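You operate a simulated robot arm through the tools that you are given. There is no shell and no other tool. Be economical: measure what you need, move in short steps, check, and stop when the job is done.

You are at the controls of a simulated robot arm. One attempt, no reset.

Task
Butter the roll on the log block, then salt it.
Fine: butter from the mortar, the white salt shaker; brush and shaker go back. Set down upright: shaker. A coat counts when it lies all over at full strength: go over it till it gets no stronger.

It is judged by the outcome, as a careful person would: the job done as asked, and still so three seconds after it is handed in. It fails if anything else is knocked over, pushed out of place, dropped, spilled or broken.

Robot
A 6-joint arm with a two-finger parallel gripper, fixed in place. Base frame: the origin is at the foot of the arm, x ahead of it, y to its left, z up; the work surface is at about z = 0. Lengths are in mm, angles in degrees, forces in N, time in s.
With the tool pointing down near the work surface it reaches from about 140 to 580 mm from the base axis. Its first joint turns from -66.0 to 66.0 degrees. Payload 2.1 kg.
The TCP is the grasp point between the finger pads, 30 mm short of the fingertips. In the tool frame z runs along the fingers and y along their closing line. Largest opening 94 mm; finger width 28, thickness 10; the body of the gripper, 50 by 96 mm, starts 55 mm behind the TCP.
Orientation is that of the tool frame in the base frame, as a unit quaternion [w, x, y, z]. With the fingers straight down and closing along the base's y, the tool's x points along the base's -x, its y along +y and its z along -z.

Tools
- The arm moves only by the tool step_arm. Its argument "commands" is one flat list of numbers, 6 for each row, row after row: the shift along the tool's x, y, z in units of 50 mm (1.0 is 50 mm), then the turn, a rotation vector about the tool's x, y, z in units of 8 degrees (1.0 is 8 degrees). In form: [tx, ty, tz, ax, ay, az, tx, ty, tz, ax, ay, az, ...]. A call has 1 to 20 rows; each row shifts and turns the commanded pose from where the row before left it, along the tool's axes as they then stand. "grip" is the finger opening in mm, from 0 to 94, set as the call begins (left out, the last holds). A call with a number of a shift or a turn outside -1 to 1 is refused whole. Each row takes 0.2 s and may step no farther than 50 mm and 8.6 degrees from the row before; otherwise, or with a gripper value out of range, the whole call is refused. A pose out of reach is approached as far as the arm can. The call stops where the force on the tool passes 40 N (or 10 N more than at its start, if that is more) or the arm is blocked; 0.2 s more then pass. The fingers move at their own pace (about 72 mm/s each) and stop on an object; they squeeze with about 20 N. The grip force told is the motor's: it shows also when the fingers shut on nothing. Time passes only in rows, and 0.2 s behind the last, so rows that do not move let the fingers close. It gives the time, the measured TCP pose, the force on the tool (base axes), the opening and the grip force at its end, in the units of the frame above (readings bear some noise), with the torque about the TCP (base axes, N m) and any sound that the robot's microphone picked up.
- Cameras (640 x 400 px; columns grow to the right, rows downward): "scene" is fixed at [59.6, -373.3, 485.5]; the picture's right is [0.75, -0.67, 0.00], its down [-0.37, -0.41, -0.84] and it looks along [0.56, 0.62, -0.55] (base axes); focal length 214 px, centre (320, 200). "wrist" rides on the gripper at [76, 14, -103] in the tool frame; the picture's right is [-0.18, 0.98, 0.00], its down [-0.75, -0.14, -0.64] and it looks along [-0.63, -0.12, 0.77] (tool axes); focal length 243 px, centre (320, 200). There is no depth. A picture from a camera that has moved, and an enlarged one, comes with that camera's place and axes in the base frame and with its lens.
- snapshot(camera): a new picture of that camera. It takes no simulated time.
- close_up(camera, box): a new picture of the part [left, top, right, bottom] of that camera's present view, enlarged. It takes no simulated time.
- close_job(): hands the job in; it is judged then, once.

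Go step by step. Nothing tells you positions but the pictures and the camera data: compare them with the known pose of the tool, close in by small moves and look again before you grip or let go. The budget is 120 turns and 76 pictures, counting those below and the enlarged ones. Unless the task says otherwise, let go and move clear before handing in, and close with one line.

The tools are called after "Request:" as name(argument=value, ...) on one line, values as JSON. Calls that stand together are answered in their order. step_arm: Moves the arm, as the interface text tells. Its arguments: {"type":"object","properties":{"commands":{"type":"array"},"grip":{"type":"number"}},"required":["commands"]} The other tools are called the same way: snapshot (camera) takes a picture; close_up (camera, box) takes an enlarged picture of a part of a camera's view; close_job () hands the job in.

At the start:

```text
time_s: 0.0
ee_pos: [229.6, -38.7, 474.5]
ee_rot: [0.001, 0.0, 1.0, 0.0]
contact_force: [0.4, 0.2, 0.3]
moment: [-0.02, 0.01, 0.01]
opening: 94.0
grasp_force: 0.1
```

scene: 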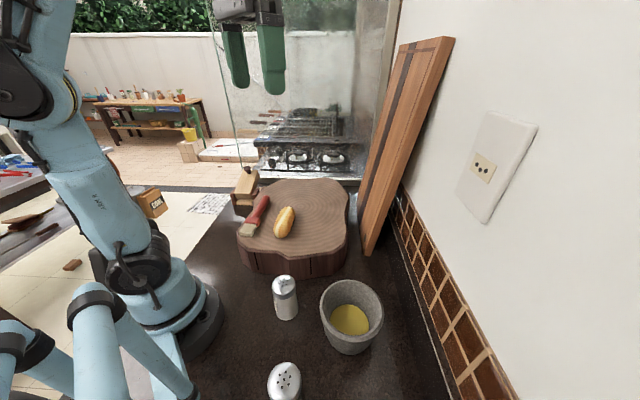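
wrist: 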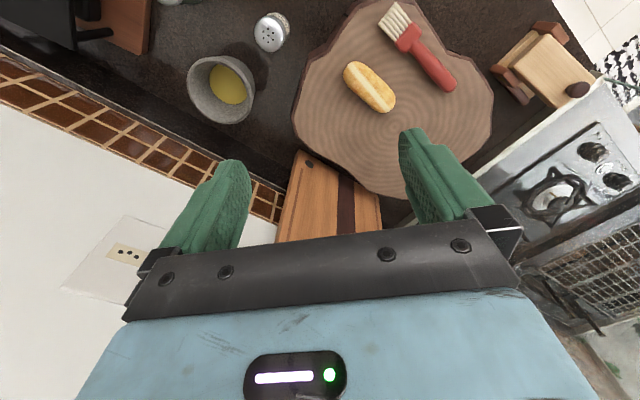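

I see a log block with the roll and the red brush, a mortar with butter, and two shakers nearby. I'll enlarge the views to tell the shakers apart and measure positions.

Request:
close_up(camera="scene", box=[220, 170, 400, 282])

Request:
close_up(camera="scene", box=[220, 260, 420, 400])

Request:
close_up(camera="wrist", box=[160, 0, 500, 200])

```text
3.56 times, centred on (310, 226) of scene
camera zoom: at [59.6, -373.3, 485.5], right [0.75, -0.67, 0.0], down [-0.37, -0.41, -0.84], along [0.56, 0.62, -0.55], focal length 763 px, centre (356, 108)
```

zoom: 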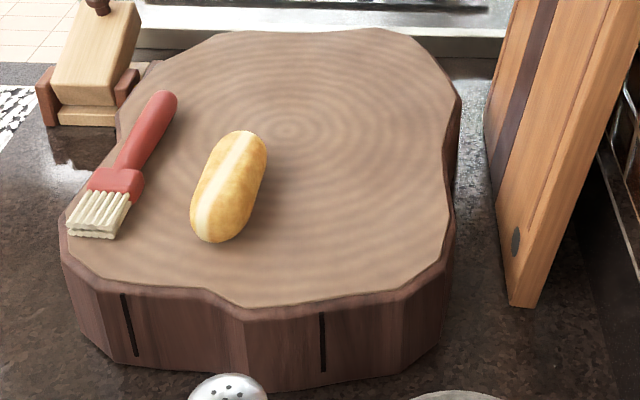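

```text
2.86 times, centred on (320, 330) of scene
camera zoom: at [59.6, -373.3, 485.5], right [0.75, -0.67, 0.0], down [-0.37, -0.41, -0.84], along [0.56, 0.62, -0.55], focal length 613 px, centre (320, -171)
```

zoom: 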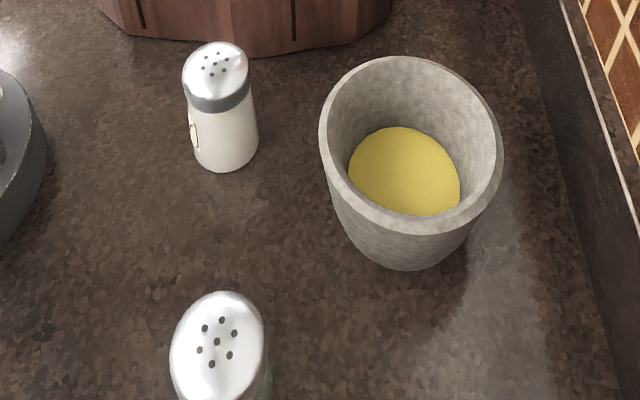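

```text
1.88 times, centred on (330, 100) of wrist
camera zoom: at [154.2, -25.1, 577.1], right [0.18, 0.98, 0.0], down [0.75, -0.14, 0.64], along [0.63, -0.12, -0.77], focal length 457 px, centre (301, 388)
```

zoom: 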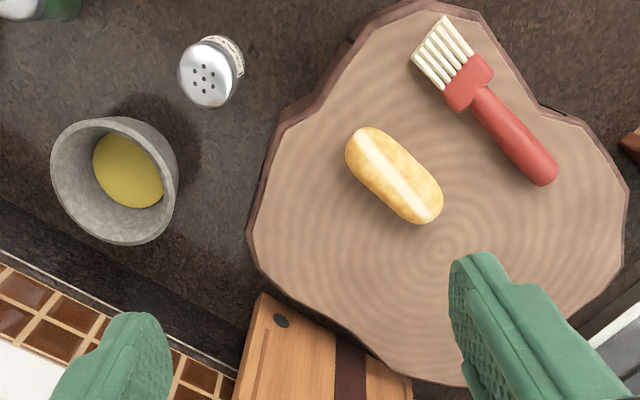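

The white salt shaker (white body) is at about (187,-117), the mortar at about (259,-242) with butter near z≈42, the roll at about (296,39), and the block top at about z≈83. The brush handle runs from about (244,114) to (320,180), so I'll move above it, turned 40° to match, and look again.

Request:
step_arm(commands=[-0.149, 0.534, 0.643, 0, 0, 0, -0.149, 0.534, 0.643, 0, 0, 0, -0.149, 0.534, 0.643, 0, 0, 0, -0.149, 0.534, 0.643, 0, 0, 0, -0.149, 0.534, 0.643, 0, 0, 0, -0.149, 0.534, 0.643, 0, 0, 0, -0.149, 0.534, 0.643, 0, 0, 0, 0, 0, 0, 0, 0, -1, 0, 0, 0, 0, 0, -1, 0, 0, 0, 0, 0, -1, 0, 0, 0, 0, 0, -1, 0, 0, 0, 0, 0, -1], grip=60)

Request:
snapshot(camera="wrist")

Request:
snapshot(camera="scene")

```text
time_s: 2.6
ee_pos: [282.7, 146.9, 251.7]
ee_rot: [0.0, -0.343, 0.939, 0.001]
contact_force: [0.5, -1.1, -0.1]
moment: [0.0, 0.04, -0.02]
opening: 60.1
grasp_force: 0.1
```

```text
70 pictures are left
camera wrist: at [214.5, 108.8, 352.6], right [-0.49, 0.87, 0.0], down [0.67, 0.38, 0.64], along [0.56, 0.32, -0.77], focal length 243 px, centre (320, 200)
```

wrist: 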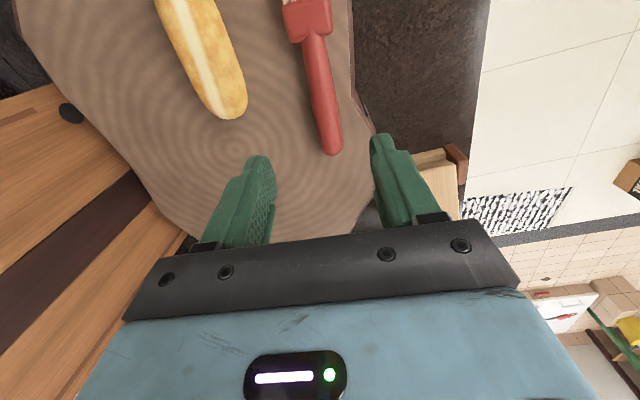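

```text
69 pictures are left
```

scene: 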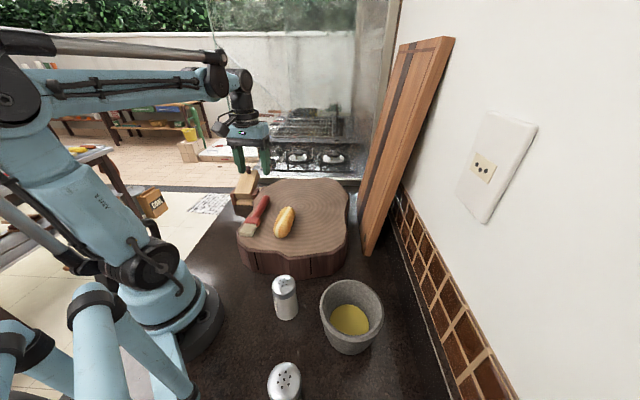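

The handle sits at about 40° and its line is roughly 5 mm to one side of the fingers. I'll correct for that, descend partway and recheck.

Request:
step_arm(commands=[-0.05, 0.03, 0.63, 0, 0, 0, -0.05, 0.03, 0.63, 0, 0, 0, -0.05, 0.03, 0.63, 0, 0, 0])

Request:
snapshot(camera="wrist")

Request:
close_up(camera="scene", box=[210, 150, 350, 238])

```text
time_s: 3.4
ee_pos: [284.9, 153.9, 155.1]
ee_rot: [0.0, -0.342, 0.94, 0.0]
contact_force: [-0.4, 0.6, -0.4]
moment: [-0.04, 0.0, 0.0]
opening: 59.8
grasp_force: 0.2
```

```text
68 pictures are left
camera wrist: at [216.8, 115.4, 257.6], right [-0.49, 0.87, 0.0], down [0.67, 0.38, 0.64], along [0.56, 0.32, -0.77], focal length 243 px, centre (320, 200)
```

wrist: 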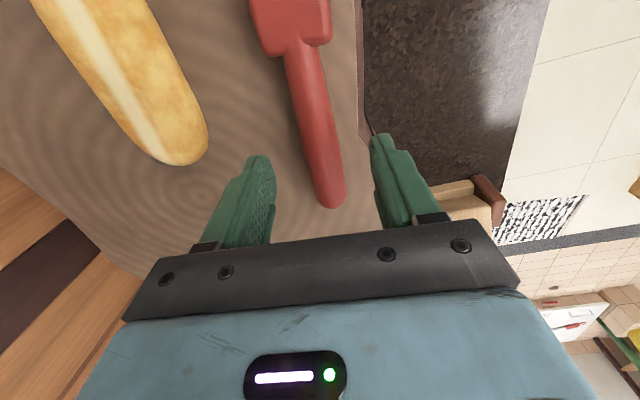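

```text
4.55 times, centred on (280, 194) of scene
camera zoom: at [59.6, -373.3, 485.5], right [0.75, -0.67, 0.0], down [-0.37, -0.41, -0.84], along [0.56, 0.62, -0.55], focal length 975 px, centre (502, 227)
```

zoom: 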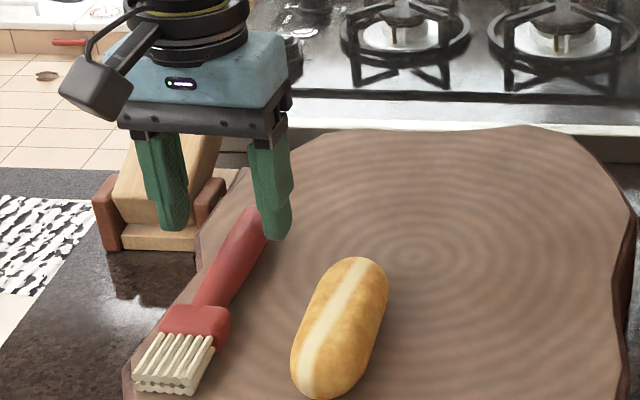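

The handle is centred between the fingers to within about 1.5 mm. I'll lower carefully to z≈124 and check clearance.

Request:
step_arm(commands=[0, 0, 0.3, 0, 0, 0, 0, 0, 0.32, 0, 0, 0])

Request:
close_up(camera="scene", box=[230, 170, 310, 220])

Request:
snapshot(camera="wrist")

```text
time_s: 4.0
ee_pos: [284.3, 155.6, 123.6]
ee_rot: [0.0, -0.342, 0.94, -0.001]
contact_force: [-0.7, 0.7, -0.4]
moment: [0.03, -0.03, 0.0]
opening: 60.0
grasp_force: 0.0
```

```text
8.00 times, centred on (270, 195) of scene
camera zoom: at [59.6, -373.3, 485.5], right [0.75, -0.67, 0.0], down [-0.37, -0.41, -0.84], along [0.56, 0.62, -0.55], focal length 1716 px, centre (720, 240)
```

zoom: 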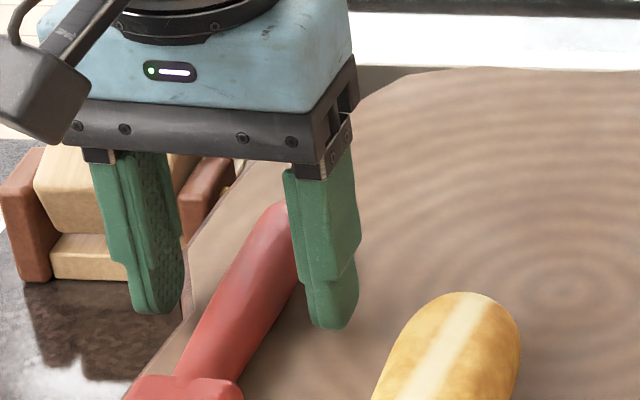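

```text
65 pictures are left
camera wrist: at [216.7, 116.6, 225.9], right [-0.49, 0.87, 0.0], down [0.67, 0.38, 0.64], along [0.56, 0.32, -0.77], focal length 243 px, centre (320, 200)
```

wrist: 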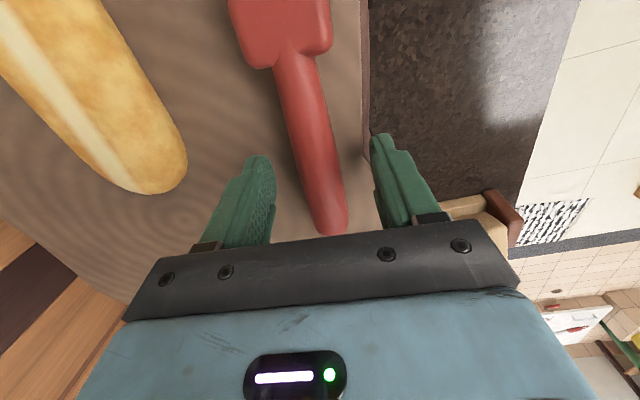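

The fingertips are at z≈94, straddling the handle with clearance. I'll lower 5 mm more and close.

Request:
step_arm(commands=[0, -0.02, 0.1, 0, 0, 0])

Request:
step_arm(commands=[0, 0, 0, 0, 0, 0, 0, 0, 0, 0, 0, 0, 0, 0, 0, 0, 0, 0], grip=5)

Request:
close_up(camera="scene", box=[230, 170, 310, 220])

```text
time_s: 4.4
ee_pos: [284.9, 153.7, 118.3]
ee_rot: [-0.001, -0.342, 0.94, 0.0]
contact_force: [-1.1, 0.6, -0.2]
moment: [0.03, 0.0, -0.01]
opening: 60.1
grasp_force: 0.0
```

```text
time_s: 5.2
ee_pos: [285.2, 154.6, 118.5]
ee_rot: [0.0, -0.342, 0.94, 0.0]
contact_force: [0.2, 0.1, 0.0]
moment: [0.02, -0.01, 0.02]
opening: 24.8
grasp_force: 20.2
```

```text
8.00 times, centred on (270, 195) of scene
camera zoom: at [59.6, -373.3, 485.5], right [0.75, -0.67, 0.0], down [-0.37, -0.41, -0.84], along [0.56, 0.62, -0.55], focal length 1716 px, centre (720, 240)
```

zoom: 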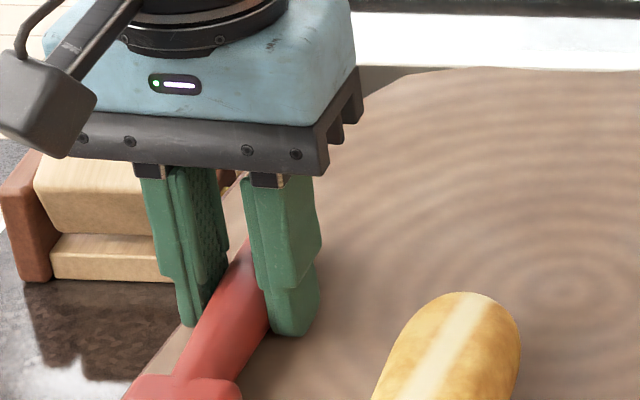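

The handle is gripped at 24.8 mm opening. I'll lift and check that it hangs level.

Request:
step_arm(commands=[0, 0, -0.3, 0, 0, 0, 0, 0, -0.6, 0, 0, 0, 0, 0, -0.8, 0, 0, 0, 0, 0, -0.6, 0, 0, 0])

Request:
close_up(camera="scene", box=[200, 120, 340, 208])

Request:
snapshot(camera="wrist")

```text
time_s: 6.2
ee_pos: [286.4, 155.2, 234.5]
ee_rot: [0.0, -0.342, 0.94, 0.0]
contact_force: [0.2, -0.3, -1.3]
moment: [-0.03, 0.03, -0.03]
opening: 5.1
grasp_force: 0.1
```

```text
4.55 times, centred on (270, 164) of scene
camera zoom: at [59.6, -373.3, 485.5], right [0.75, -0.67, 0.0], down [-0.37, -0.41, -0.84], along [0.56, 0.62, -0.55], focal length 975 px, centre (547, 364)
```

zoom: 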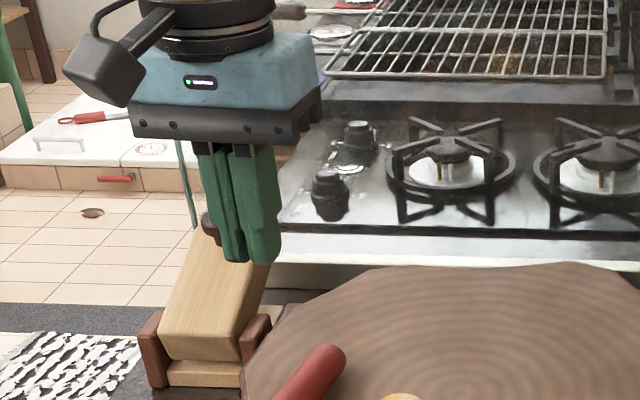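

```text
62 pictures are left
camera wrist: at [217.7, 115.8, 337.8], right [-0.49, 0.87, 0.0], down [0.67, 0.38, 0.64], along [0.56, 0.32, -0.77], focal length 243 px, centre (320, 200)
```

wrist: 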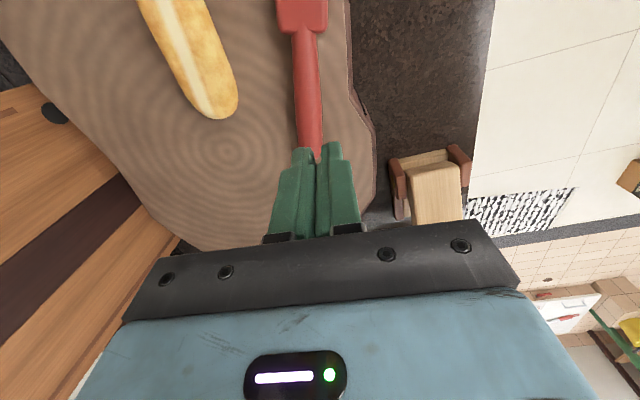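

The brush slipped out because the grip was too shallow, but it is still lying on the block. I'll open, descend again and go slightly deeper in small steps, watching the force.

Request:
step_arm(commands=[0, 0, 0, 0, 0, 0, 0, 0, 0, 0, 0, 0, 0, 0, 0.8, 0, 0, 0, 0, 0, 0.8, 0, 0, 0, 0, 0, 0.5, 0, 0, 0], grip=56)

Request:
snapshot(camera="wrist")

Request:
step_arm(commands=[0, 0, 0.15, 0, 0, 0, 0, 0, 0.06, 0, 0, 0])

Request:
close_up(camera="scene", box=[230, 170, 310, 220])

```text
time_s: 7.4
ee_pos: [285.2, 155.5, 128.3]
ee_rot: [0.001, -0.342, 0.94, 0.0]
contact_force: [0.1, -0.1, 0.7]
moment: [0.01, 0.02, 0.01]
opening: 56.0
grasp_force: 0.1
```

```text
61 pictures are left
camera wrist: at [218.1, 116.7, 231.0], right [-0.49, 0.87, 0.0], down [0.67, 0.38, 0.64], along [0.56, 0.32, -0.77], focal length 243 px, centre (320, 200)
```

wrist: 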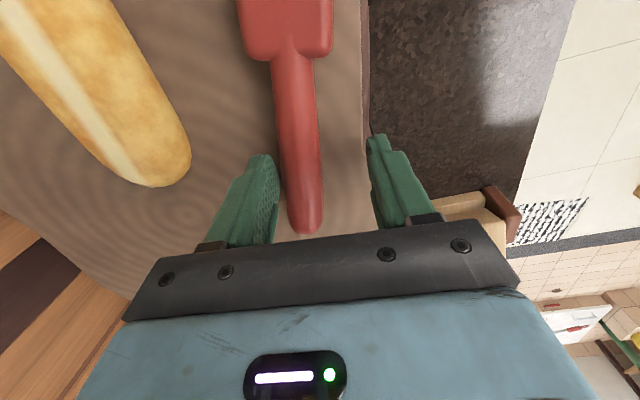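

```text
time_s: 8.0
ee_pos: [286.1, 155.5, 119.7]
ee_rot: [0.0, -0.342, 0.94, 0.0]
contact_force: [0.6, 0.7, 0.6]
moment: [-0.02, 0.0, 0.02]
opening: 56.1
grasp_force: 0.1
```

```text
8.00 times, centred on (270, 195) of scene
camera zoom: at [59.6, -373.3, 485.5], right [0.75, -0.67, 0.0], down [-0.37, -0.41, -0.84], along [0.56, 0.62, -0.55], focal length 1716 px, centre (720, 240)
```

zoom: 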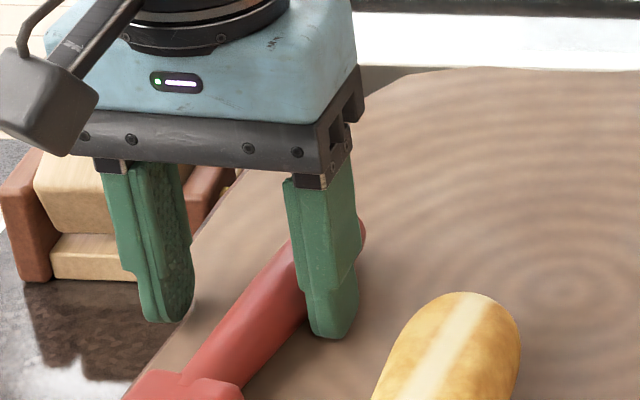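

The failed lift turned the brush slightly, by about -10°, and shifted the handle about 12 mm. I'll raise a little, realign with it and check again.

Request:
step_arm(commands=[0, 0, -0.3, 0, 0, 0, 0.035, -0.246, 0, 0, 0, 0.6, 0, 0, 0, 0, 0, 0.6])

Request:
snapshot(camera="wrist")

```text
time_s: 8.8
ee_pos: [291.4, 145.4, 133.4]
ee_rot: [0.0, -0.261, 0.965, 0.0]
contact_force: [0.5, 0.9, -0.3]
moment: [0.02, -0.01, -0.01]
opening: 56.3
grasp_force: 0.0
```

```text
59 pictures are left
camera wrist: at [218.8, 118.1, 236.1], right [-0.34, 0.94, 0.0], down [0.72, 0.26, 0.64], along [0.6, 0.22, -0.77], focal length 243 px, centre (320, 200)
```

wrist: 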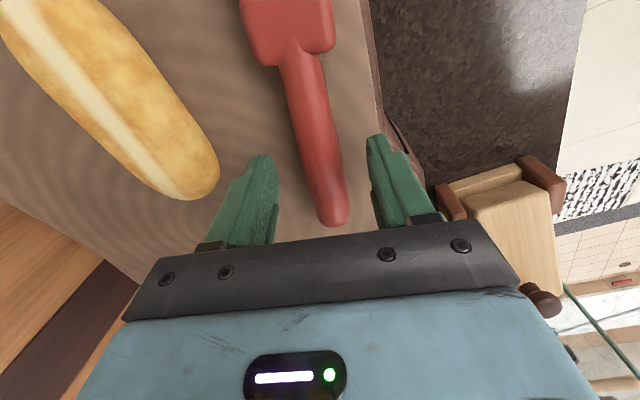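

The handle is centred again. I'll descend in small steps until just above the block surface.

Request:
step_arm(commands=[0, 0, 0.2, 0, 0, 0, 0, 0, 0.1, 0, 0, 0, 0, 0, 0.06, 0, 0, 0])

Request:
close_up(camera="scene", box=[230, 170, 310, 220])

```text
time_s: 9.6
ee_pos: [291.2, 144.9, 119.2]
ee_rot: [-0.001, -0.263, 0.965, -0.001]
contact_force: [-1.6, 0.5, 10.1]
moment: [0.09, -0.1, -0.02]
opening: 56.0
grasp_force: 0.1
stopped in row 3: the force on the tool passed its limit at 58 N (the readings are from after the stop); the commanded pose is now the measured one
```

```text
8.00 times, centred on (270, 195) of scene
camera zoom: at [59.6, -373.3, 485.5], right [0.75, -0.67, 0.0], down [-0.37, -0.41, -0.84], along [0.56, 0.62, -0.55], focal length 1716 px, centre (720, 240)
```

zoom: 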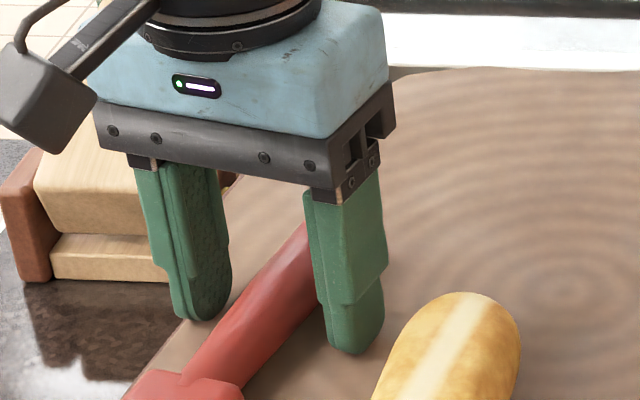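

The fingertips touched the block at TCP z≈119, so its top is about z≈89 and the depth was already right. This time I'll grip nearer the brush's centre of mass, 20 mm towards the bristles, and lift gently.

Request:
step_arm(commands=[0, 0, -0.04, 0, 0, 0, 0.22, 0.0, 0, 0, 0, 0, 0.22, 0, 0, 0, 0, 0])

Request:
snapshot(camera="wrist")

```text
time_s: 10.4
ee_pos: [274.2, 134.6, 120.8]
ee_rot: [-0.001, -0.262, 0.965, -0.001]
contact_force: [-0.2, -0.4, -0.2]
moment: [-0.01, 0.01, 0.01]
opening: 56.1
grasp_force: 0.0
```

```text
57 pictures are left
camera wrist: at [201.1, 107.4, 222.8], right [-0.34, 0.94, 0.0], down [0.72, 0.26, 0.64], along [0.6, 0.22, -0.77], focal length 243 px, centre (320, 200)
```

wrist: 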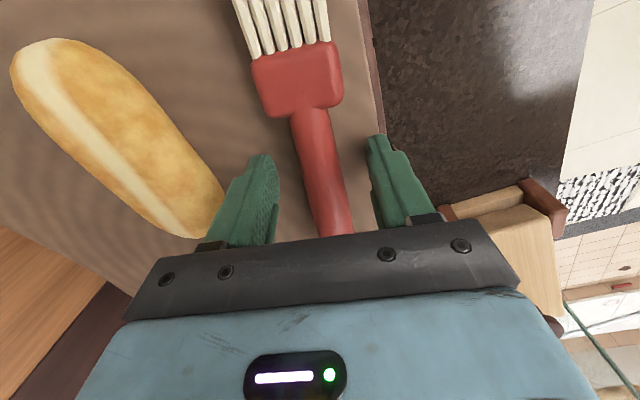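

It is centred and aligned, so I'll lower 1 mm, close, then lift gently.

Request:
step_arm(commands=[0, 0, 0.02, 0, 0, 0, 0, 0, 0, 0, 0, 0, 0, 0, 0, 0, 0, 0, 0, 0, 0, 0, 0, 0, 0, 0, 0, 0, 0, 0], grip=0)

Request:
step_arm(commands=[0, 0, -0.05, 0, 0, 0, 0, 0, -0.05, 0, 0, 0, 0, 0, -0.1, 0, 0, 0, 0, 0, -0.1, 0, 0, 0])

Request:
snapshot(camera="wrist")

```text
time_s: 11.6
ee_pos: [273.3, 134.0, 119.0]
ee_rot: [-0.002, -0.262, 0.965, 0.0]
contact_force: [-1.9, 0.2, 4.7]
moment: [0.0, 0.0, 0.01]
opening: 23.7
grasp_force: 20.2
```

```text
time_s: 12.6
ee_pos: [274.1, 134.4, 134.5]
ee_rot: [-0.001, -0.263, 0.965, -0.001]
contact_force: [0.1, 0.0, -0.4]
moment: [0.02, -0.01, 0.0]
opening: 23.9
grasp_force: 20.3
```

```text
56 pictures are left
camera wrist: at [201.3, 107.5, 236.8], right [-0.34, 0.94, 0.0], down [0.72, 0.26, 0.64], along [0.6, 0.22, -0.77], focal length 243 px, centre (320, 200)
```

wrist: 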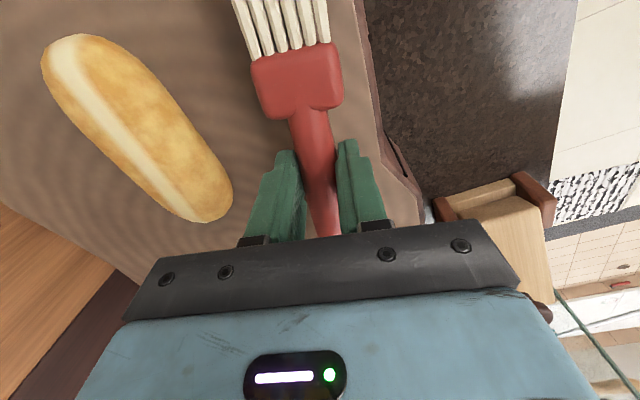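

The brush is secure and level now. I'll lift it, turn so the bristles point to heading 150°, between the two shakers, and carry it high over to the mortar.

Request:
step_arm(commands=[0, 0, -0.3, 0, 0, 0, 0, 0, -0.5, 0, 0, 0, 0, 0, -0.5, 0, 0, 0, 0, 0, -0.5, 0, 0, 0, 0, 0, -0.5, 0, 0, 0, 0, 0, 0, 0, 0, 0.94, 0, 0, 0, 0, 0, 0.94, 0, 0, 0, 0, 0, 0.94, 0, 0, 0, 0, 0, 0.94, 0, 0, 0, 0, 0, 0.94, 0, 0, 0, 0, 0, 0.94, 0, 0, 0, 0, 0, 0.94, 0, 0, 0, 0, 0, 0.94])

Request:
snapshot(camera="scene")

```text
time_s: 15.4
ee_pos: [273.3, 133.9, 249.4]
ee_rot: [-0.001, 0.259, 0.966, -0.001]
contact_force: [-0.1, 0.3, -0.6]
moment: [-0.01, -0.02, 0.03]
opening: 23.7
grasp_force: 19.4
```

```text
55 pictures are left
```

scene: 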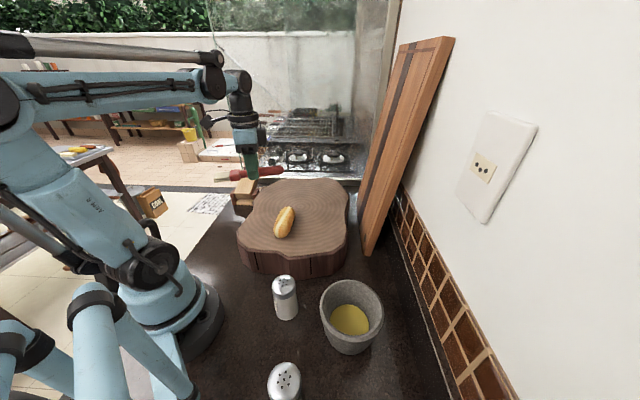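

Request:
step_arm(commands=[-0.2, -0.32, 0, 0, 0, 0, -0.43, -0.7, 0, 0, 0, 0, -0.43, -0.7, 0, 0, 0, 0, -0.46, -0.74, 0, 0, 0, 0, -0.46, -0.74, 0, 0, 0, 0, -0.46, -0.74, 0, 0, 0, 0, -0.46, -0.74, 0, 0, 0, 0, -0.46, -0.74, 0, 0, 0, 0, -0.46, -0.74, 0, 0, 0, 0, -0.3, -0.49, 0, 0, 0, 0])

Request:
step_arm(commands=[0, 0, 0, 0, -0.9, 0, 0, 0, 0, 0, -0.9, 0, 0, 0, 0, 0, -0.9, 0, 0, 0, 0, 0, -0.9, 0, 0, 0, 0, 0, -0.9, 0, 0, 0, 0, 0, -0.9, 0, 0, 0, 0, 0, -0.85, 0])

Request:
snapshot(camera="scene")

Request:
snapshot(camera="wrist")

```text
time_s: 17.6
ee_pos: [287.0, -256.8, 250.0]
ee_rot: [-0.001, 0.257, 0.966, -0.001]
contact_force: [-0.2, 0.2, -1.0]
moment: [-0.01, 0.03, -0.01]
opening: 23.7
grasp_force: 20.3
```

```text
time_s: 19.2
ee_pos: [285.9, -256.5, 251.5]
ee_rot: [0.408, 0.233, 0.876, -0.11]
contact_force: [-1.0, -0.3, 0.0]
moment: [-0.01, -0.02, -0.01]
opening: 23.5
grasp_force: 20.2
```

```text
54 pictures are left
```

scene: 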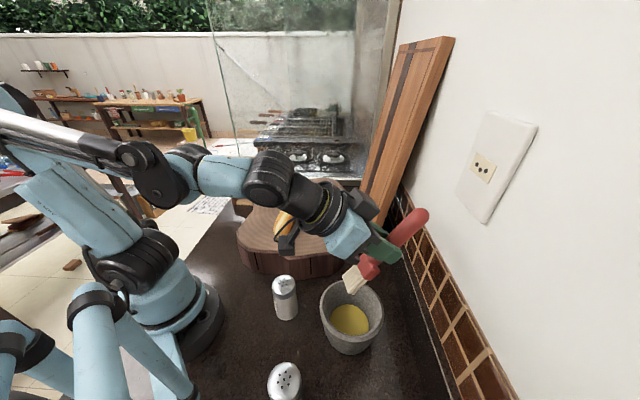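

```text
53 pictures are left
camera wrist: at [183.4, -181.6, 257.6], right [0.59, 0.79, 0.14], down [-0.08, -0.12, 0.99], along [0.8, -0.6, -0.01], focal length 243 px, centre (320, 200)
```

wrist: 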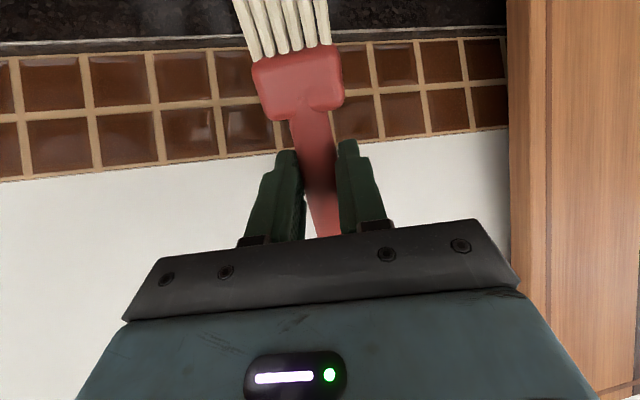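

The brush is tilted 50° bristles-down above the mortar. I'll zoom in to measure where the bristle tip is.

Request:
close_up(camera="scene", box=[280, 190, 450, 296])

Request:
close_up(camera="scene", box=[280, 260, 420, 360])

```text
3.76 times, centred on (365, 243) of scene
camera zoom: at [59.6, -373.3, 485.5], right [0.75, -0.67, 0.0], down [-0.37, -0.41, -0.84], along [0.56, 0.62, -0.55], focal length 807 px, centre (151, 38)
```

zoom: 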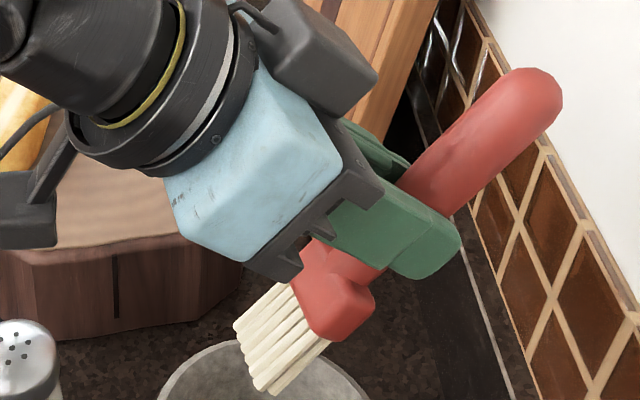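

```text
4.00 times, centred on (350, 310) of scene
camera zoom: at [59.6, -373.3, 485.5], right [0.75, -0.67, 0.0], down [-0.37, -0.41, -0.84], along [0.56, 0.62, -0.55], focal length 858 px, centre (200, -240)
```

zoom: 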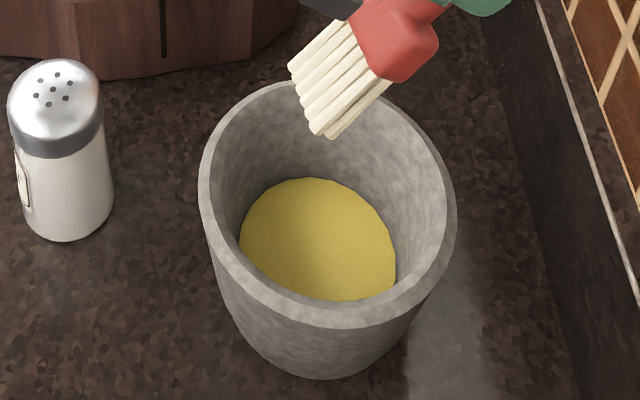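

The measured tip, about (245,-236,166), matches my model and is over the butter. I'll descend 112 mm straight down and check.

Request:
step_arm(commands=[0.43, 0, 0.36, 0, 0, 0, 0.43, 0, 0.36, 0, 0, 0, 0.43, 0, 0.36, 0, 0, 0, 0.43, 0, 0.36, 0, 0, 0])

Request:
close_up(camera="scene", box=[280, 240, 440, 340])

```text
time_s: 20.2
ee_pos: [286.7, -255.7, 137.0]
ee_rot: [0.407, 0.232, 0.877, -0.108]
contact_force: [-0.4, -0.2, -0.6]
moment: [0.0, -0.01, -0.01]
opening: 23.6
grasp_force: 19.7
```

```text
4.00 times, centred on (360, 290) of scene
camera zoom: at [59.6, -373.3, 485.5], right [0.75, -0.67, 0.0], down [-0.37, -0.41, -0.84], along [0.56, 0.62, -0.55], focal length 858 px, centre (160, -160)
```

zoom: 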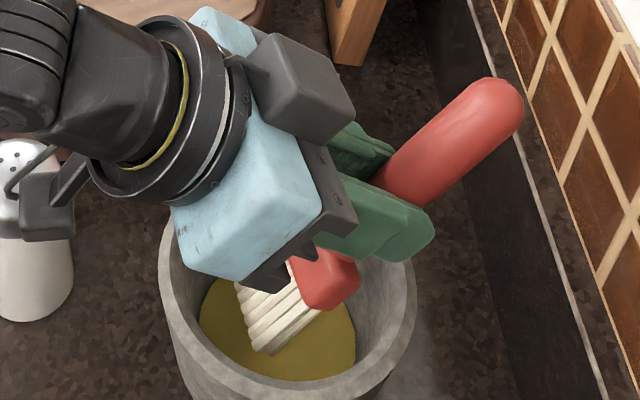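

The bristles are just above the butter and everything is clear. I'll descend about 13 mm more into it.

Request:
step_arm(commands=[0.09, 0, 0.075, 0, 0, 0, 0.11, 0, 0.092, 0, 0, 0])

Request:
close_up(camera="scene", box=[300, 270, 400, 333])

```text
time_s: 20.8
ee_pos: [288.2, -256.5, 124.5]
ee_rot: [0.408, 0.232, 0.876, -0.11]
contact_force: [0.0, -0.2, -0.4]
moment: [0.01, -0.01, 0.0]
opening: 23.4
grasp_force: 19.8
```

```text
6.35 times, centred on (350, 302) of scene
camera zoom: at [59.6, -373.3, 485.5], right [0.75, -0.67, 0.0], down [-0.37, -0.41, -0.84], along [0.56, 0.62, -0.55], focal length 1362 px, centre (130, -444)
```

zoom: 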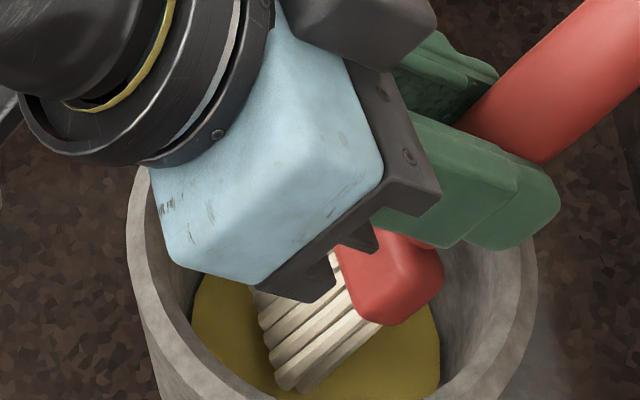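

The bristles seem to have barely reached the surface, so I'll go down another 8 mm.

Request:
step_arm(commands=[0.06, 0, 0.05, 0, 0, 0, 0.06, 0, 0.05, 0, 0, 0])

Request:
close_up(camera="scene", box=[300, 270, 400, 333])

```text
time_s: 21.4
ee_pos: [286.7, -255.5, 117.2]
ee_rot: [0.407, 0.232, 0.876, -0.109]
contact_force: [0.0, 0.2, -0.7]
moment: [0.04, -0.01, 0.01]
opening: 23.7
grasp_force: 20.2
```

```text
6.35 times, centred on (350, 302) of scene
camera zoom: at [59.6, -373.3, 485.5], right [0.75, -0.67, 0.0], down [-0.37, -0.41, -0.84], along [0.56, 0.62, -0.55], focal length 1362 px, centre (130, -444)
```

zoom: 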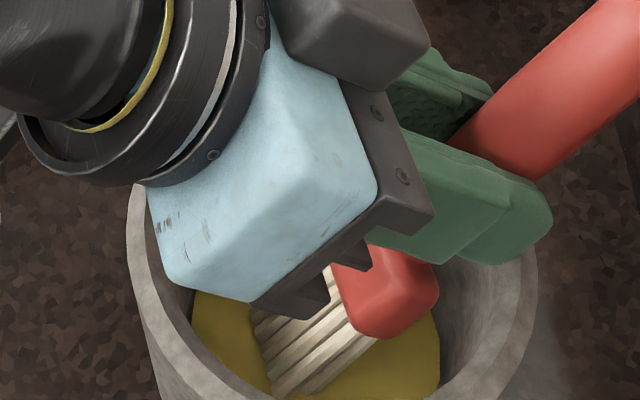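

The tip should be at about z≈31 and may already be in the butter. I'll go 5 mm deeper, stir gently, raise and look for butter on the bristles.

Request:
step_arm(commands=[0.075, 0, 0.063, 0, 0, 0, 0, 0.12, 0, 0, 0, 0, 0, -0.12, 0, 0, 0, 0, 0, -0.12, 0, 0, 0, 0, 0, 0.12, 0, 0, 0, 0])

Request:
close_up(camera="scene", box=[300, 270, 400, 333])

Request:
step_arm(commands=[-0.4, 0, -0.334, 0, 0, 0, -0.45, 0, -0.376, 0, 0, 0, -0.45, 0, -0.376, 0, 0, 0, -0.45, 0, -0.376, 0, 0, 0])

Request:
close_up(camera="scene", box=[280, 230, 420, 318])

```text
time_s: 21.8
ee_pos: [289.3, -257.7, 115.6]
ee_rot: [0.413, 0.234, 0.873, -0.111]
contact_force: [-3.8, 3.1, 12.3]
moment: [-0.13, 0.02, 0.03]
opening: 23.5
grasp_force: 20.1
stopped in row 2: the force on the tool passed its limit at 43 N (the readings are from after the stop); the commanded pose is now the measured one
```

```text
6.35 times, centred on (350, 302) of scene
camera zoom: at [59.6, -373.2, 485.6], right [0.75, -0.67, 0.0], down [-0.37, -0.41, -0.84], along [0.56, 0.62, -0.55], focal length 1362 px, centre (130, -444)
```

zoom: 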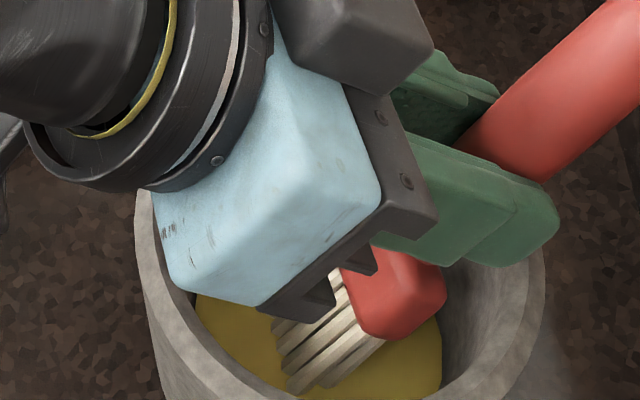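

```text
time_s: 22.8
ee_pos: [288.4, -255.3, 228.6]
ee_rot: [0.412, 0.235, 0.873, -0.111]
contact_force: [0.5, 0.5, -0.7]
moment: [0.0, 0.0, -0.06]
opening: 23.8
grasp_force: 19.9
```

```text
4.55 times, centred on (350, 274) of scene
camera zoom: at [59.6, -373.3, 485.5], right [0.75, -0.67, 0.0], down [-0.37, -0.41, -0.84], along [0.56, 0.62, -0.55], focal length 975 px, centre (184, -136)
```

zoom: 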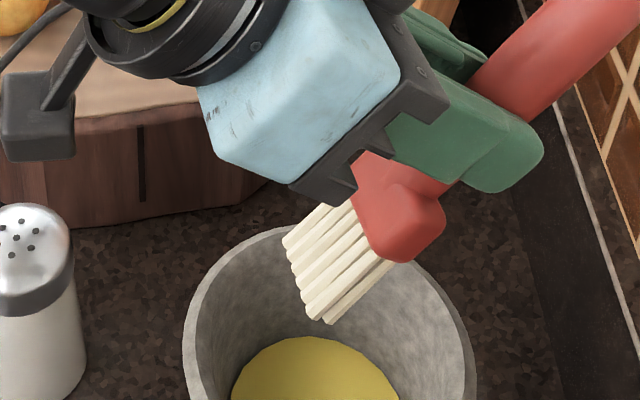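

The bristles pressed against the mortar floor, so that was deep enough. I'll zoom in on the bristles to see whether they carry butter.

Request:
close_up(camera="scene", box=[330, 265, 380, 305])

Request:
snapshot(camera="wrist")

```text
10.00 times, centred on (355, 285) of scene
camera zoom: at [59.6, -373.3, 485.5], right [0.75, -0.67, 0.0], down [-0.37, -0.41, -0.84], along [0.56, 0.62, -0.55], focal length 2145 px, centre (-30, -650)
```

zoom: 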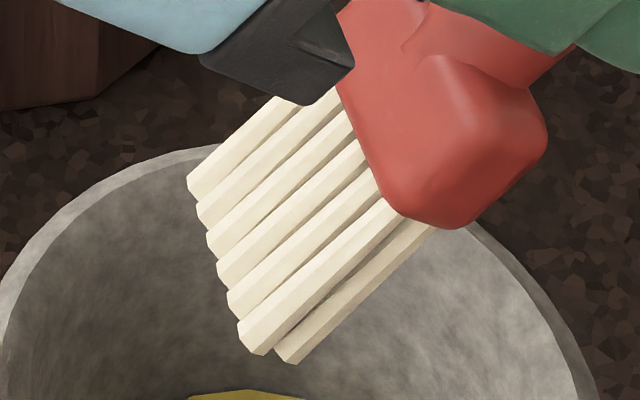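

```text
44 pictures are left
camera wrist: at [184.7, -179.9, 234.5], right [0.59, 0.79, 0.14], down [-0.09, -0.11, 0.99], along [0.8, -0.6, 0.0], focal length 243 px, centre (320, 200)
```

wrist: 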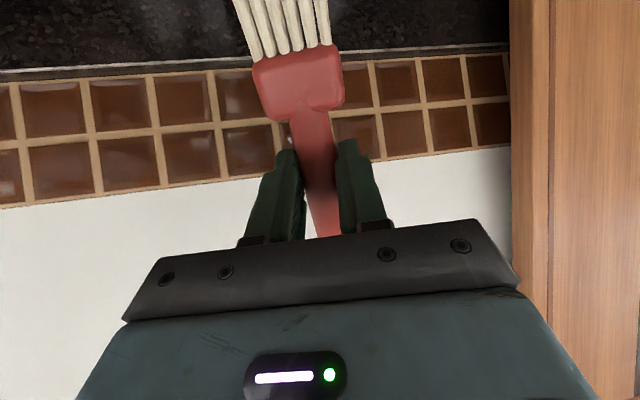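

The brush is unchanged in the grip and the tint may simply not show on the bristles. I'll carry it to the roll and turn it so the bristles line up with the roll's long axis.

Request:
step_arm(commands=[0.197, 0.746, -0.355, 0, 0, 0, 0.197, 0.746, -0.355, 0, 0, 0, 0.197, 0.746, -0.355, 0, 0, 0, 0.197, 0.746, -0.355, 0, 0, 0, 0.197, 0.746, -0.355, 0, 0, 0, 0.197, 0.746, -0.355, 0, 0, 0, 0.197, 0.746, -0.355, 0, 0, 0, 0, 0, 0, -0.814, 0, -0.67, 0, 0, 0, -0.814, 0, -0.67, 0, 0, 0, -0.814, 0, -0.67, 0, 0, 0, -0.814, 0, -0.67, 0, 0, 0, -0.814, 0, -0.67, 0, 0, 0, -0.814, 0, -0.67, 0, 0, 0, -0.814, 0, -0.67, 0, 0, 0, -0.814, 0, -0.67])

Request:
close_up(camera="scene", box=[220, 150, 360, 238])

Request:
snapshot(camera="wrist")

```text
time_s: 26.0
ee_pos: [299.7, 40.8, 256.4]
ee_rot: [0.405, -0.291, 0.856, 0.138]
contact_force: [-0.4, 0.3, -0.9]
moment: [0.02, 0.01, -0.02]
opening: 23.6
grasp_force: 19.9
out of reach, approached as far as the arm can: row 11
```

```text
4.55 times, centred on (290, 194) of scene
camera zoom: at [59.6, -373.3, 485.5], right [0.75, -0.67, 0.0], down [-0.37, -0.41, -0.84], along [0.56, 0.62, -0.55], focal length 975 px, centre (456, 227)
```

zoom: 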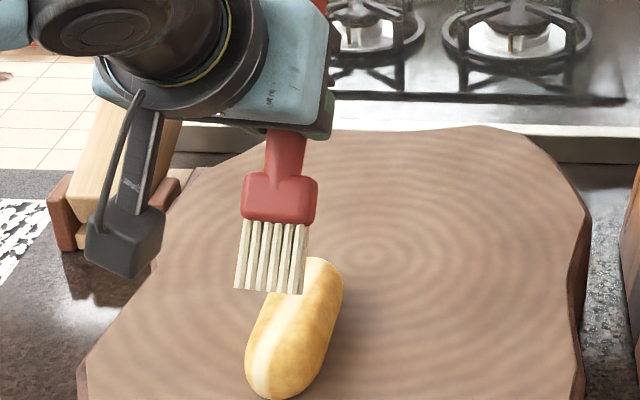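

```text
42 pictures are left
camera wrist: at [190.7, -26.8, 261.9], right [-0.51, 0.85, 0.14], down [0.07, -0.12, 0.99], along [0.86, 0.51, 0.0], focal length 243 px, centre (320, 200)
```

wrist: 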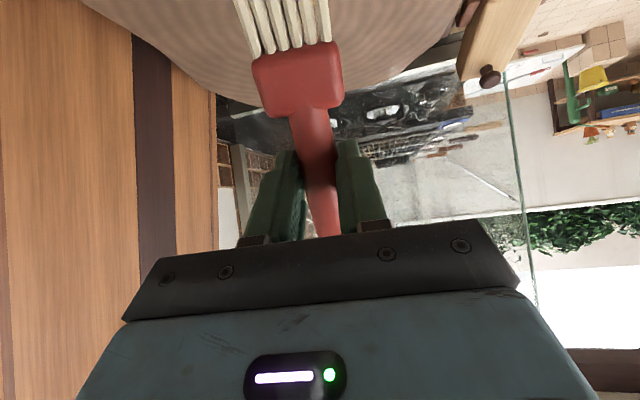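

The turn lost one row, so the heading is 208° against the roll's 220°. I'll add the missing turn, move the tip over the roll's centre and lower to about 10 mm above it.

Request:
step_arm(commands=[0, 0, 0, -0.55, 0, -0.45, 0, 0, 0, -0.55, 0, -0.45, -0.272, 0, 0.333, 0, 0, 0, -0.272, 0, 0.333, 0, 0, 0, 0.27, 0, 0.221, 0, 0, 0, 0.27, 0, 0.221, 0, 0, 0])

Request:
close_up(camera="scene", box=[240, 170, 340, 233])

```text
time_s: 27.4
ee_pos: [329.0, 72.6, 220.4]
ee_rot: [0.388, -0.375, 0.823, 0.176]
contact_force: [0.4, -0.4, -0.6]
moment: [0.02, 0.0, 0.02]
opening: 23.9
grasp_force: 19.9
```

```text
6.35 times, centred on (290, 202) of scene
camera zoom: at [59.6, -373.3, 485.5], right [0.75, -0.67, 0.0], down [-0.37, -0.41, -0.84], along [0.56, 0.62, -0.55], focal length 1362 px, centre (510, 190)
```

zoom: 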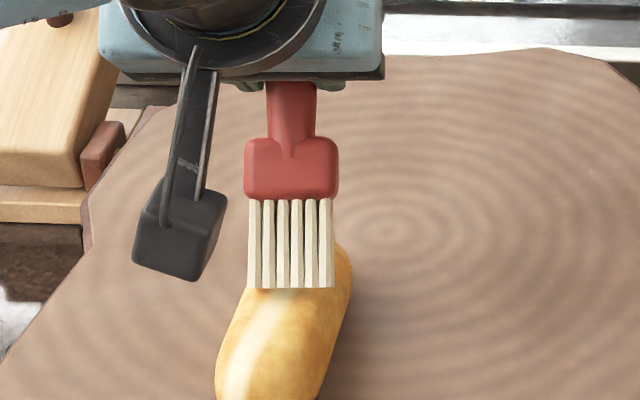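

I'm aligned and the tip is just above the roll. I'll descend in small steps, watching the force for light contact.

Request:
step_arm(commands=[0.046, 0, 0.038, 0, 0, 0, 0.046, 0, 0.038, 0, 0, 0])

Request:
step_arm(commands=[0.046, 0, 0.038, 0, 0, 0])

Request:
step_arm(commands=[0.046, 0, 0.038, 0, 0, 0])

Request:
close_up(camera="scene", box=[240, 170, 340, 233])

```text
time_s: 28.0
ee_pos: [328.8, 71.9, 215.0]
ee_rot: [0.389, -0.374, 0.823, 0.177]
contact_force: [2.9, 2.8, 9.5]
moment: [-0.07, 0.04, 0.01]
opening: 23.4
grasp_force: 19.9
```

```text
time_s: 28.4
ee_pos: [327.9, 72.6, 210.5]
ee_rot: [0.387, -0.375, 0.823, 0.177]
contact_force: [1.9, 2.6, 9.6]
moment: [-0.08, 0.09, 0.01]
opening: 23.6
grasp_force: 20.6
```

```text
time_s: 28.8
ee_pos: [328.6, 72.3, 207.7]
ee_rot: [0.388, -0.374, 0.824, 0.176]
contact_force: [2.0, 3.5, 9.5]
moment: [-0.14, 0.11, -0.01]
opening: 23.3
grasp_force: 19.9
```

```text
6.35 times, centred on (290, 202) of scene
camera zoom: at [59.6, -373.3, 485.5], right [0.75, -0.67, 0.0], down [-0.37, -0.41, -0.84], along [0.56, 0.62, -0.55], focal length 1362 px, centre (510, 190)
```

zoom: 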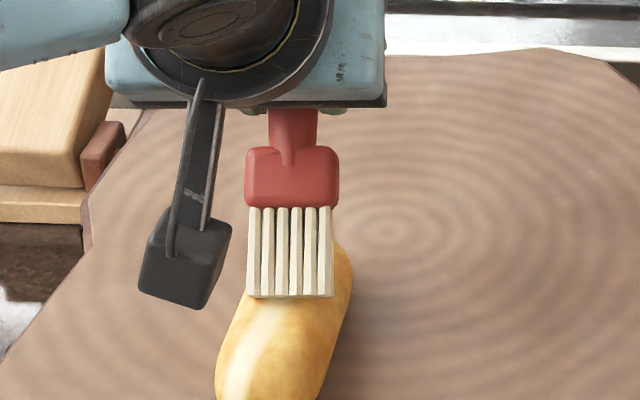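

There's contact at about 10 N, so I'll back off for a lighter touch.

Request:
step_arm(commands=[-0.062, 0, -0.051, 0, 0, 0])

Request:
step_arm(commands=[-0.015, 0, -0.012, 0, 0, 0])

Request:
close_up(camera="scene", box=[240, 170, 340, 233])

```text
time_s: 29.2
ee_pos: [328.0, 71.7, 211.6]
ee_rot: [0.388, -0.374, 0.824, 0.175]
contact_force: [-0.3, -0.5, -0.7]
moment: [0.02, -0.02, 0.01]
opening: 23.0
grasp_force: 20.0
```

```text
time_s: 29.6
ee_pos: [327.9, 72.8, 213.7]
ee_rot: [0.39, -0.374, 0.823, 0.176]
contact_force: [0.1, -0.4, -0.3]
moment: [0.0, -0.02, -0.03]
opening: 23.4
grasp_force: 20.3
```

```text
6.35 times, centred on (290, 202) of scene
camera zoom: at [59.6, -373.3, 485.5], right [0.75, -0.67, 0.0], down [-0.37, -0.41, -0.84], along [0.56, 0.62, -0.55], focal length 1362 px, centre (510, 190)
```

zoom: 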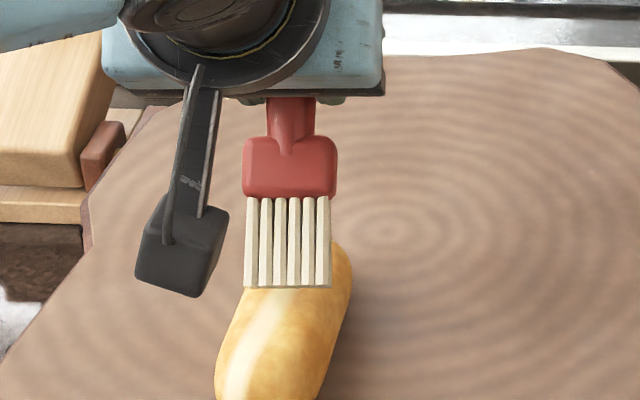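

The brush is now about 2 mm clear of the roll. I'll ease down to light contact and make a trial stroke toward the far end.

Request:
step_arm(commands=[0.046, 0, 0.038, 0, 0, 0])

Request:
step_arm(commands=[0.023, 0, 0.019, 0, 0, 0])

Request:
step_arm(commands=[-0.063, 0, 0.077, 0, 0, 0, -0.063, 0, 0.077, 0, 0, 0, -0.063, 0, 0.077, 0, 0, 0, -0.063, 0, 0.077, 0, 0, 0, -0.063, 0, 0.077, 0, 0, 0])

Request:
close_up(camera="scene", box=[240, 170, 340, 233])

```text
time_s: 30.0
ee_pos: [327.8, 73.7, 210.1]
ee_rot: [0.388, -0.374, 0.824, 0.176]
contact_force: [-0.3, -0.1, -1.0]
moment: [0.0, 0.03, -0.02]
opening: 23.2
grasp_force: 19.5
```

```text
time_s: 30.4
ee_pos: [328.6, 72.9, 209.1]
ee_rot: [0.388, -0.374, 0.824, 0.176]
contact_force: [-0.4, 0.2, -0.5]
moment: [0.02, 0.0, -0.01]
opening: 23.6
grasp_force: 20.1
```

```text
time_s: 31.6
ee_pos: [345.3, 91.8, 207.7]
ee_rot: [0.389, -0.374, 0.823, 0.176]
contact_force: [-0.4, -0.8, 2.0]
moment: [-0.19, 0.12, 0.0]
opening: 23.3
grasp_force: 20.4
```

```text
6.35 times, centred on (290, 202) of scene
camera zoom: at [59.6, -373.3, 485.5], right [0.75, -0.67, 0.0], down [-0.37, -0.41, -0.84], along [0.56, 0.62, -0.55], focal length 1362 px, centre (510, 190)
```

zoom: 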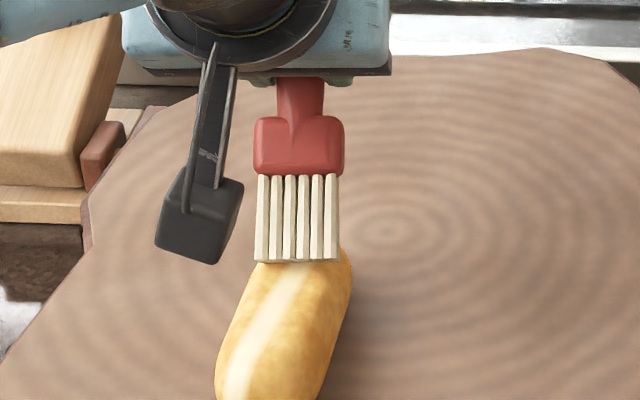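

No coat appears. The moment reading from the dip shows it was the fingertips hitting the mortar's rim that stopped me, with the bristles only at the butter's surface. I'll go back and dip more steeply and deeper.

Request:
step_arm(commands=[-0.39, 0, -0.32, 0, 0, 0, -0.39, 0, -0.32, 0, 0, 0, 0, 0, 0, 0.755, 0, 0.617, 0, 0, 0, 0.755, 0, 0.617, 0, 0, 0, 0.755, 0, 0.617, 0, 0, 0, 0.755, 0, 0.617, 0, 0, 0, 0.755, 0, 0.617, 0, 0, 0, 0.755, 0, 0.617, 0, 0, 0, 0.755, 0, 0.617, 0, 0, 0, 0.755, 0, 0.617, 0, 0, 0, 0.755, 0, 0.617])

Request:
snapshot(camera="scene")

```text
time_s: 34.0
ee_pos: [345.5, 91.7, 258.5]
ee_rot: [0.42, 0.168, 0.888, -0.081]
contact_force: [-0.7, -0.1, -0.5]
moment: [0.0, 0.0, -0.03]
opening: 23.3
grasp_force: 19.5
```

```text
37 pictures are left
```

scene: 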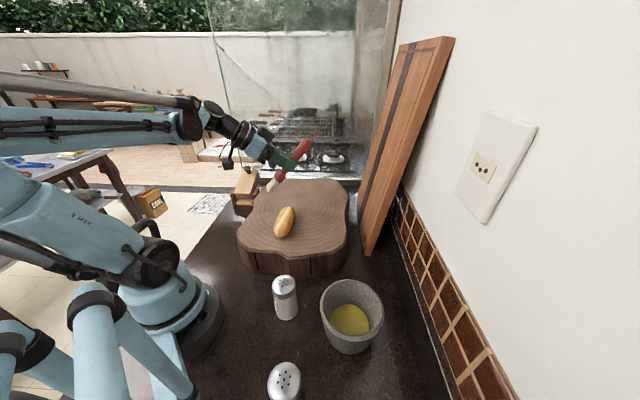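

Request:
step_arm(commands=[-0.0425, -0.865, 0.127, 0, 0, 0, -0.0425, -0.865, 0.127, 0, 0, 0, -0.0425, -0.865, 0.127, 0, 0, 0, -0.0425, -0.865, 0.127, 0, 0, 0, -0.0425, -0.865, 0.127, 0, 0, 0, -0.0425, -0.865, 0.127, 0, 0, 0, -0.0425, -0.865, 0.127, 0, 0, 0, -0.0425, -0.865, 0.127, 0, 0, 0, 0, 0, 0, 0.72, 0, 0.59, 0, 0, 0, 0.72, 0, 0.59, 0, 0, 0, 0, -0.75, 0, 0, 0, 0, 0, -0.75, 0])

Request:
close_up(camera="scene", box=[280, 190, 450, 296])

```text
time_s: 36.6
ee_pos: [265.1, -248.6, 241.9]
ee_rot: [0.495, 0.265, 0.811, -0.164]
contact_force: [0.6, 0.2, -1.1]
moment: [-0.02, -0.02, -0.01]
opening: 23.2
grasp_force: 20.0
```

```text
3.76 times, centred on (365, 243) of scene
camera zoom: at [59.6, -373.3, 485.5], right [0.75, -0.67, 0.0], down [-0.37, -0.41, -0.84], along [0.56, 0.62, -0.55], focal length 807 px, centre (151, 38)
```

zoom: 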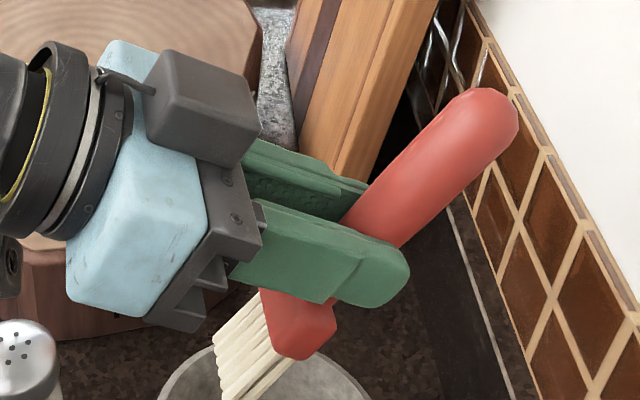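

The pose is a bit off from what I commanded, so I'll let it settle and read it again.

Request:
step_arm(commands=[0, 0, 0, 0, 0, 0, 0, 0, 0, 0, 0, 0])

```text
time_s: 37.2
ee_pos: [265.6, -247.0, 240.5]
ee_rot: [0.494, 0.265, 0.811, -0.164]
contact_force: [0.1, 0.1, -0.2]
moment: [-0.01, -0.02, 0.0]
opening: 23.3
grasp_force: 19.8
```

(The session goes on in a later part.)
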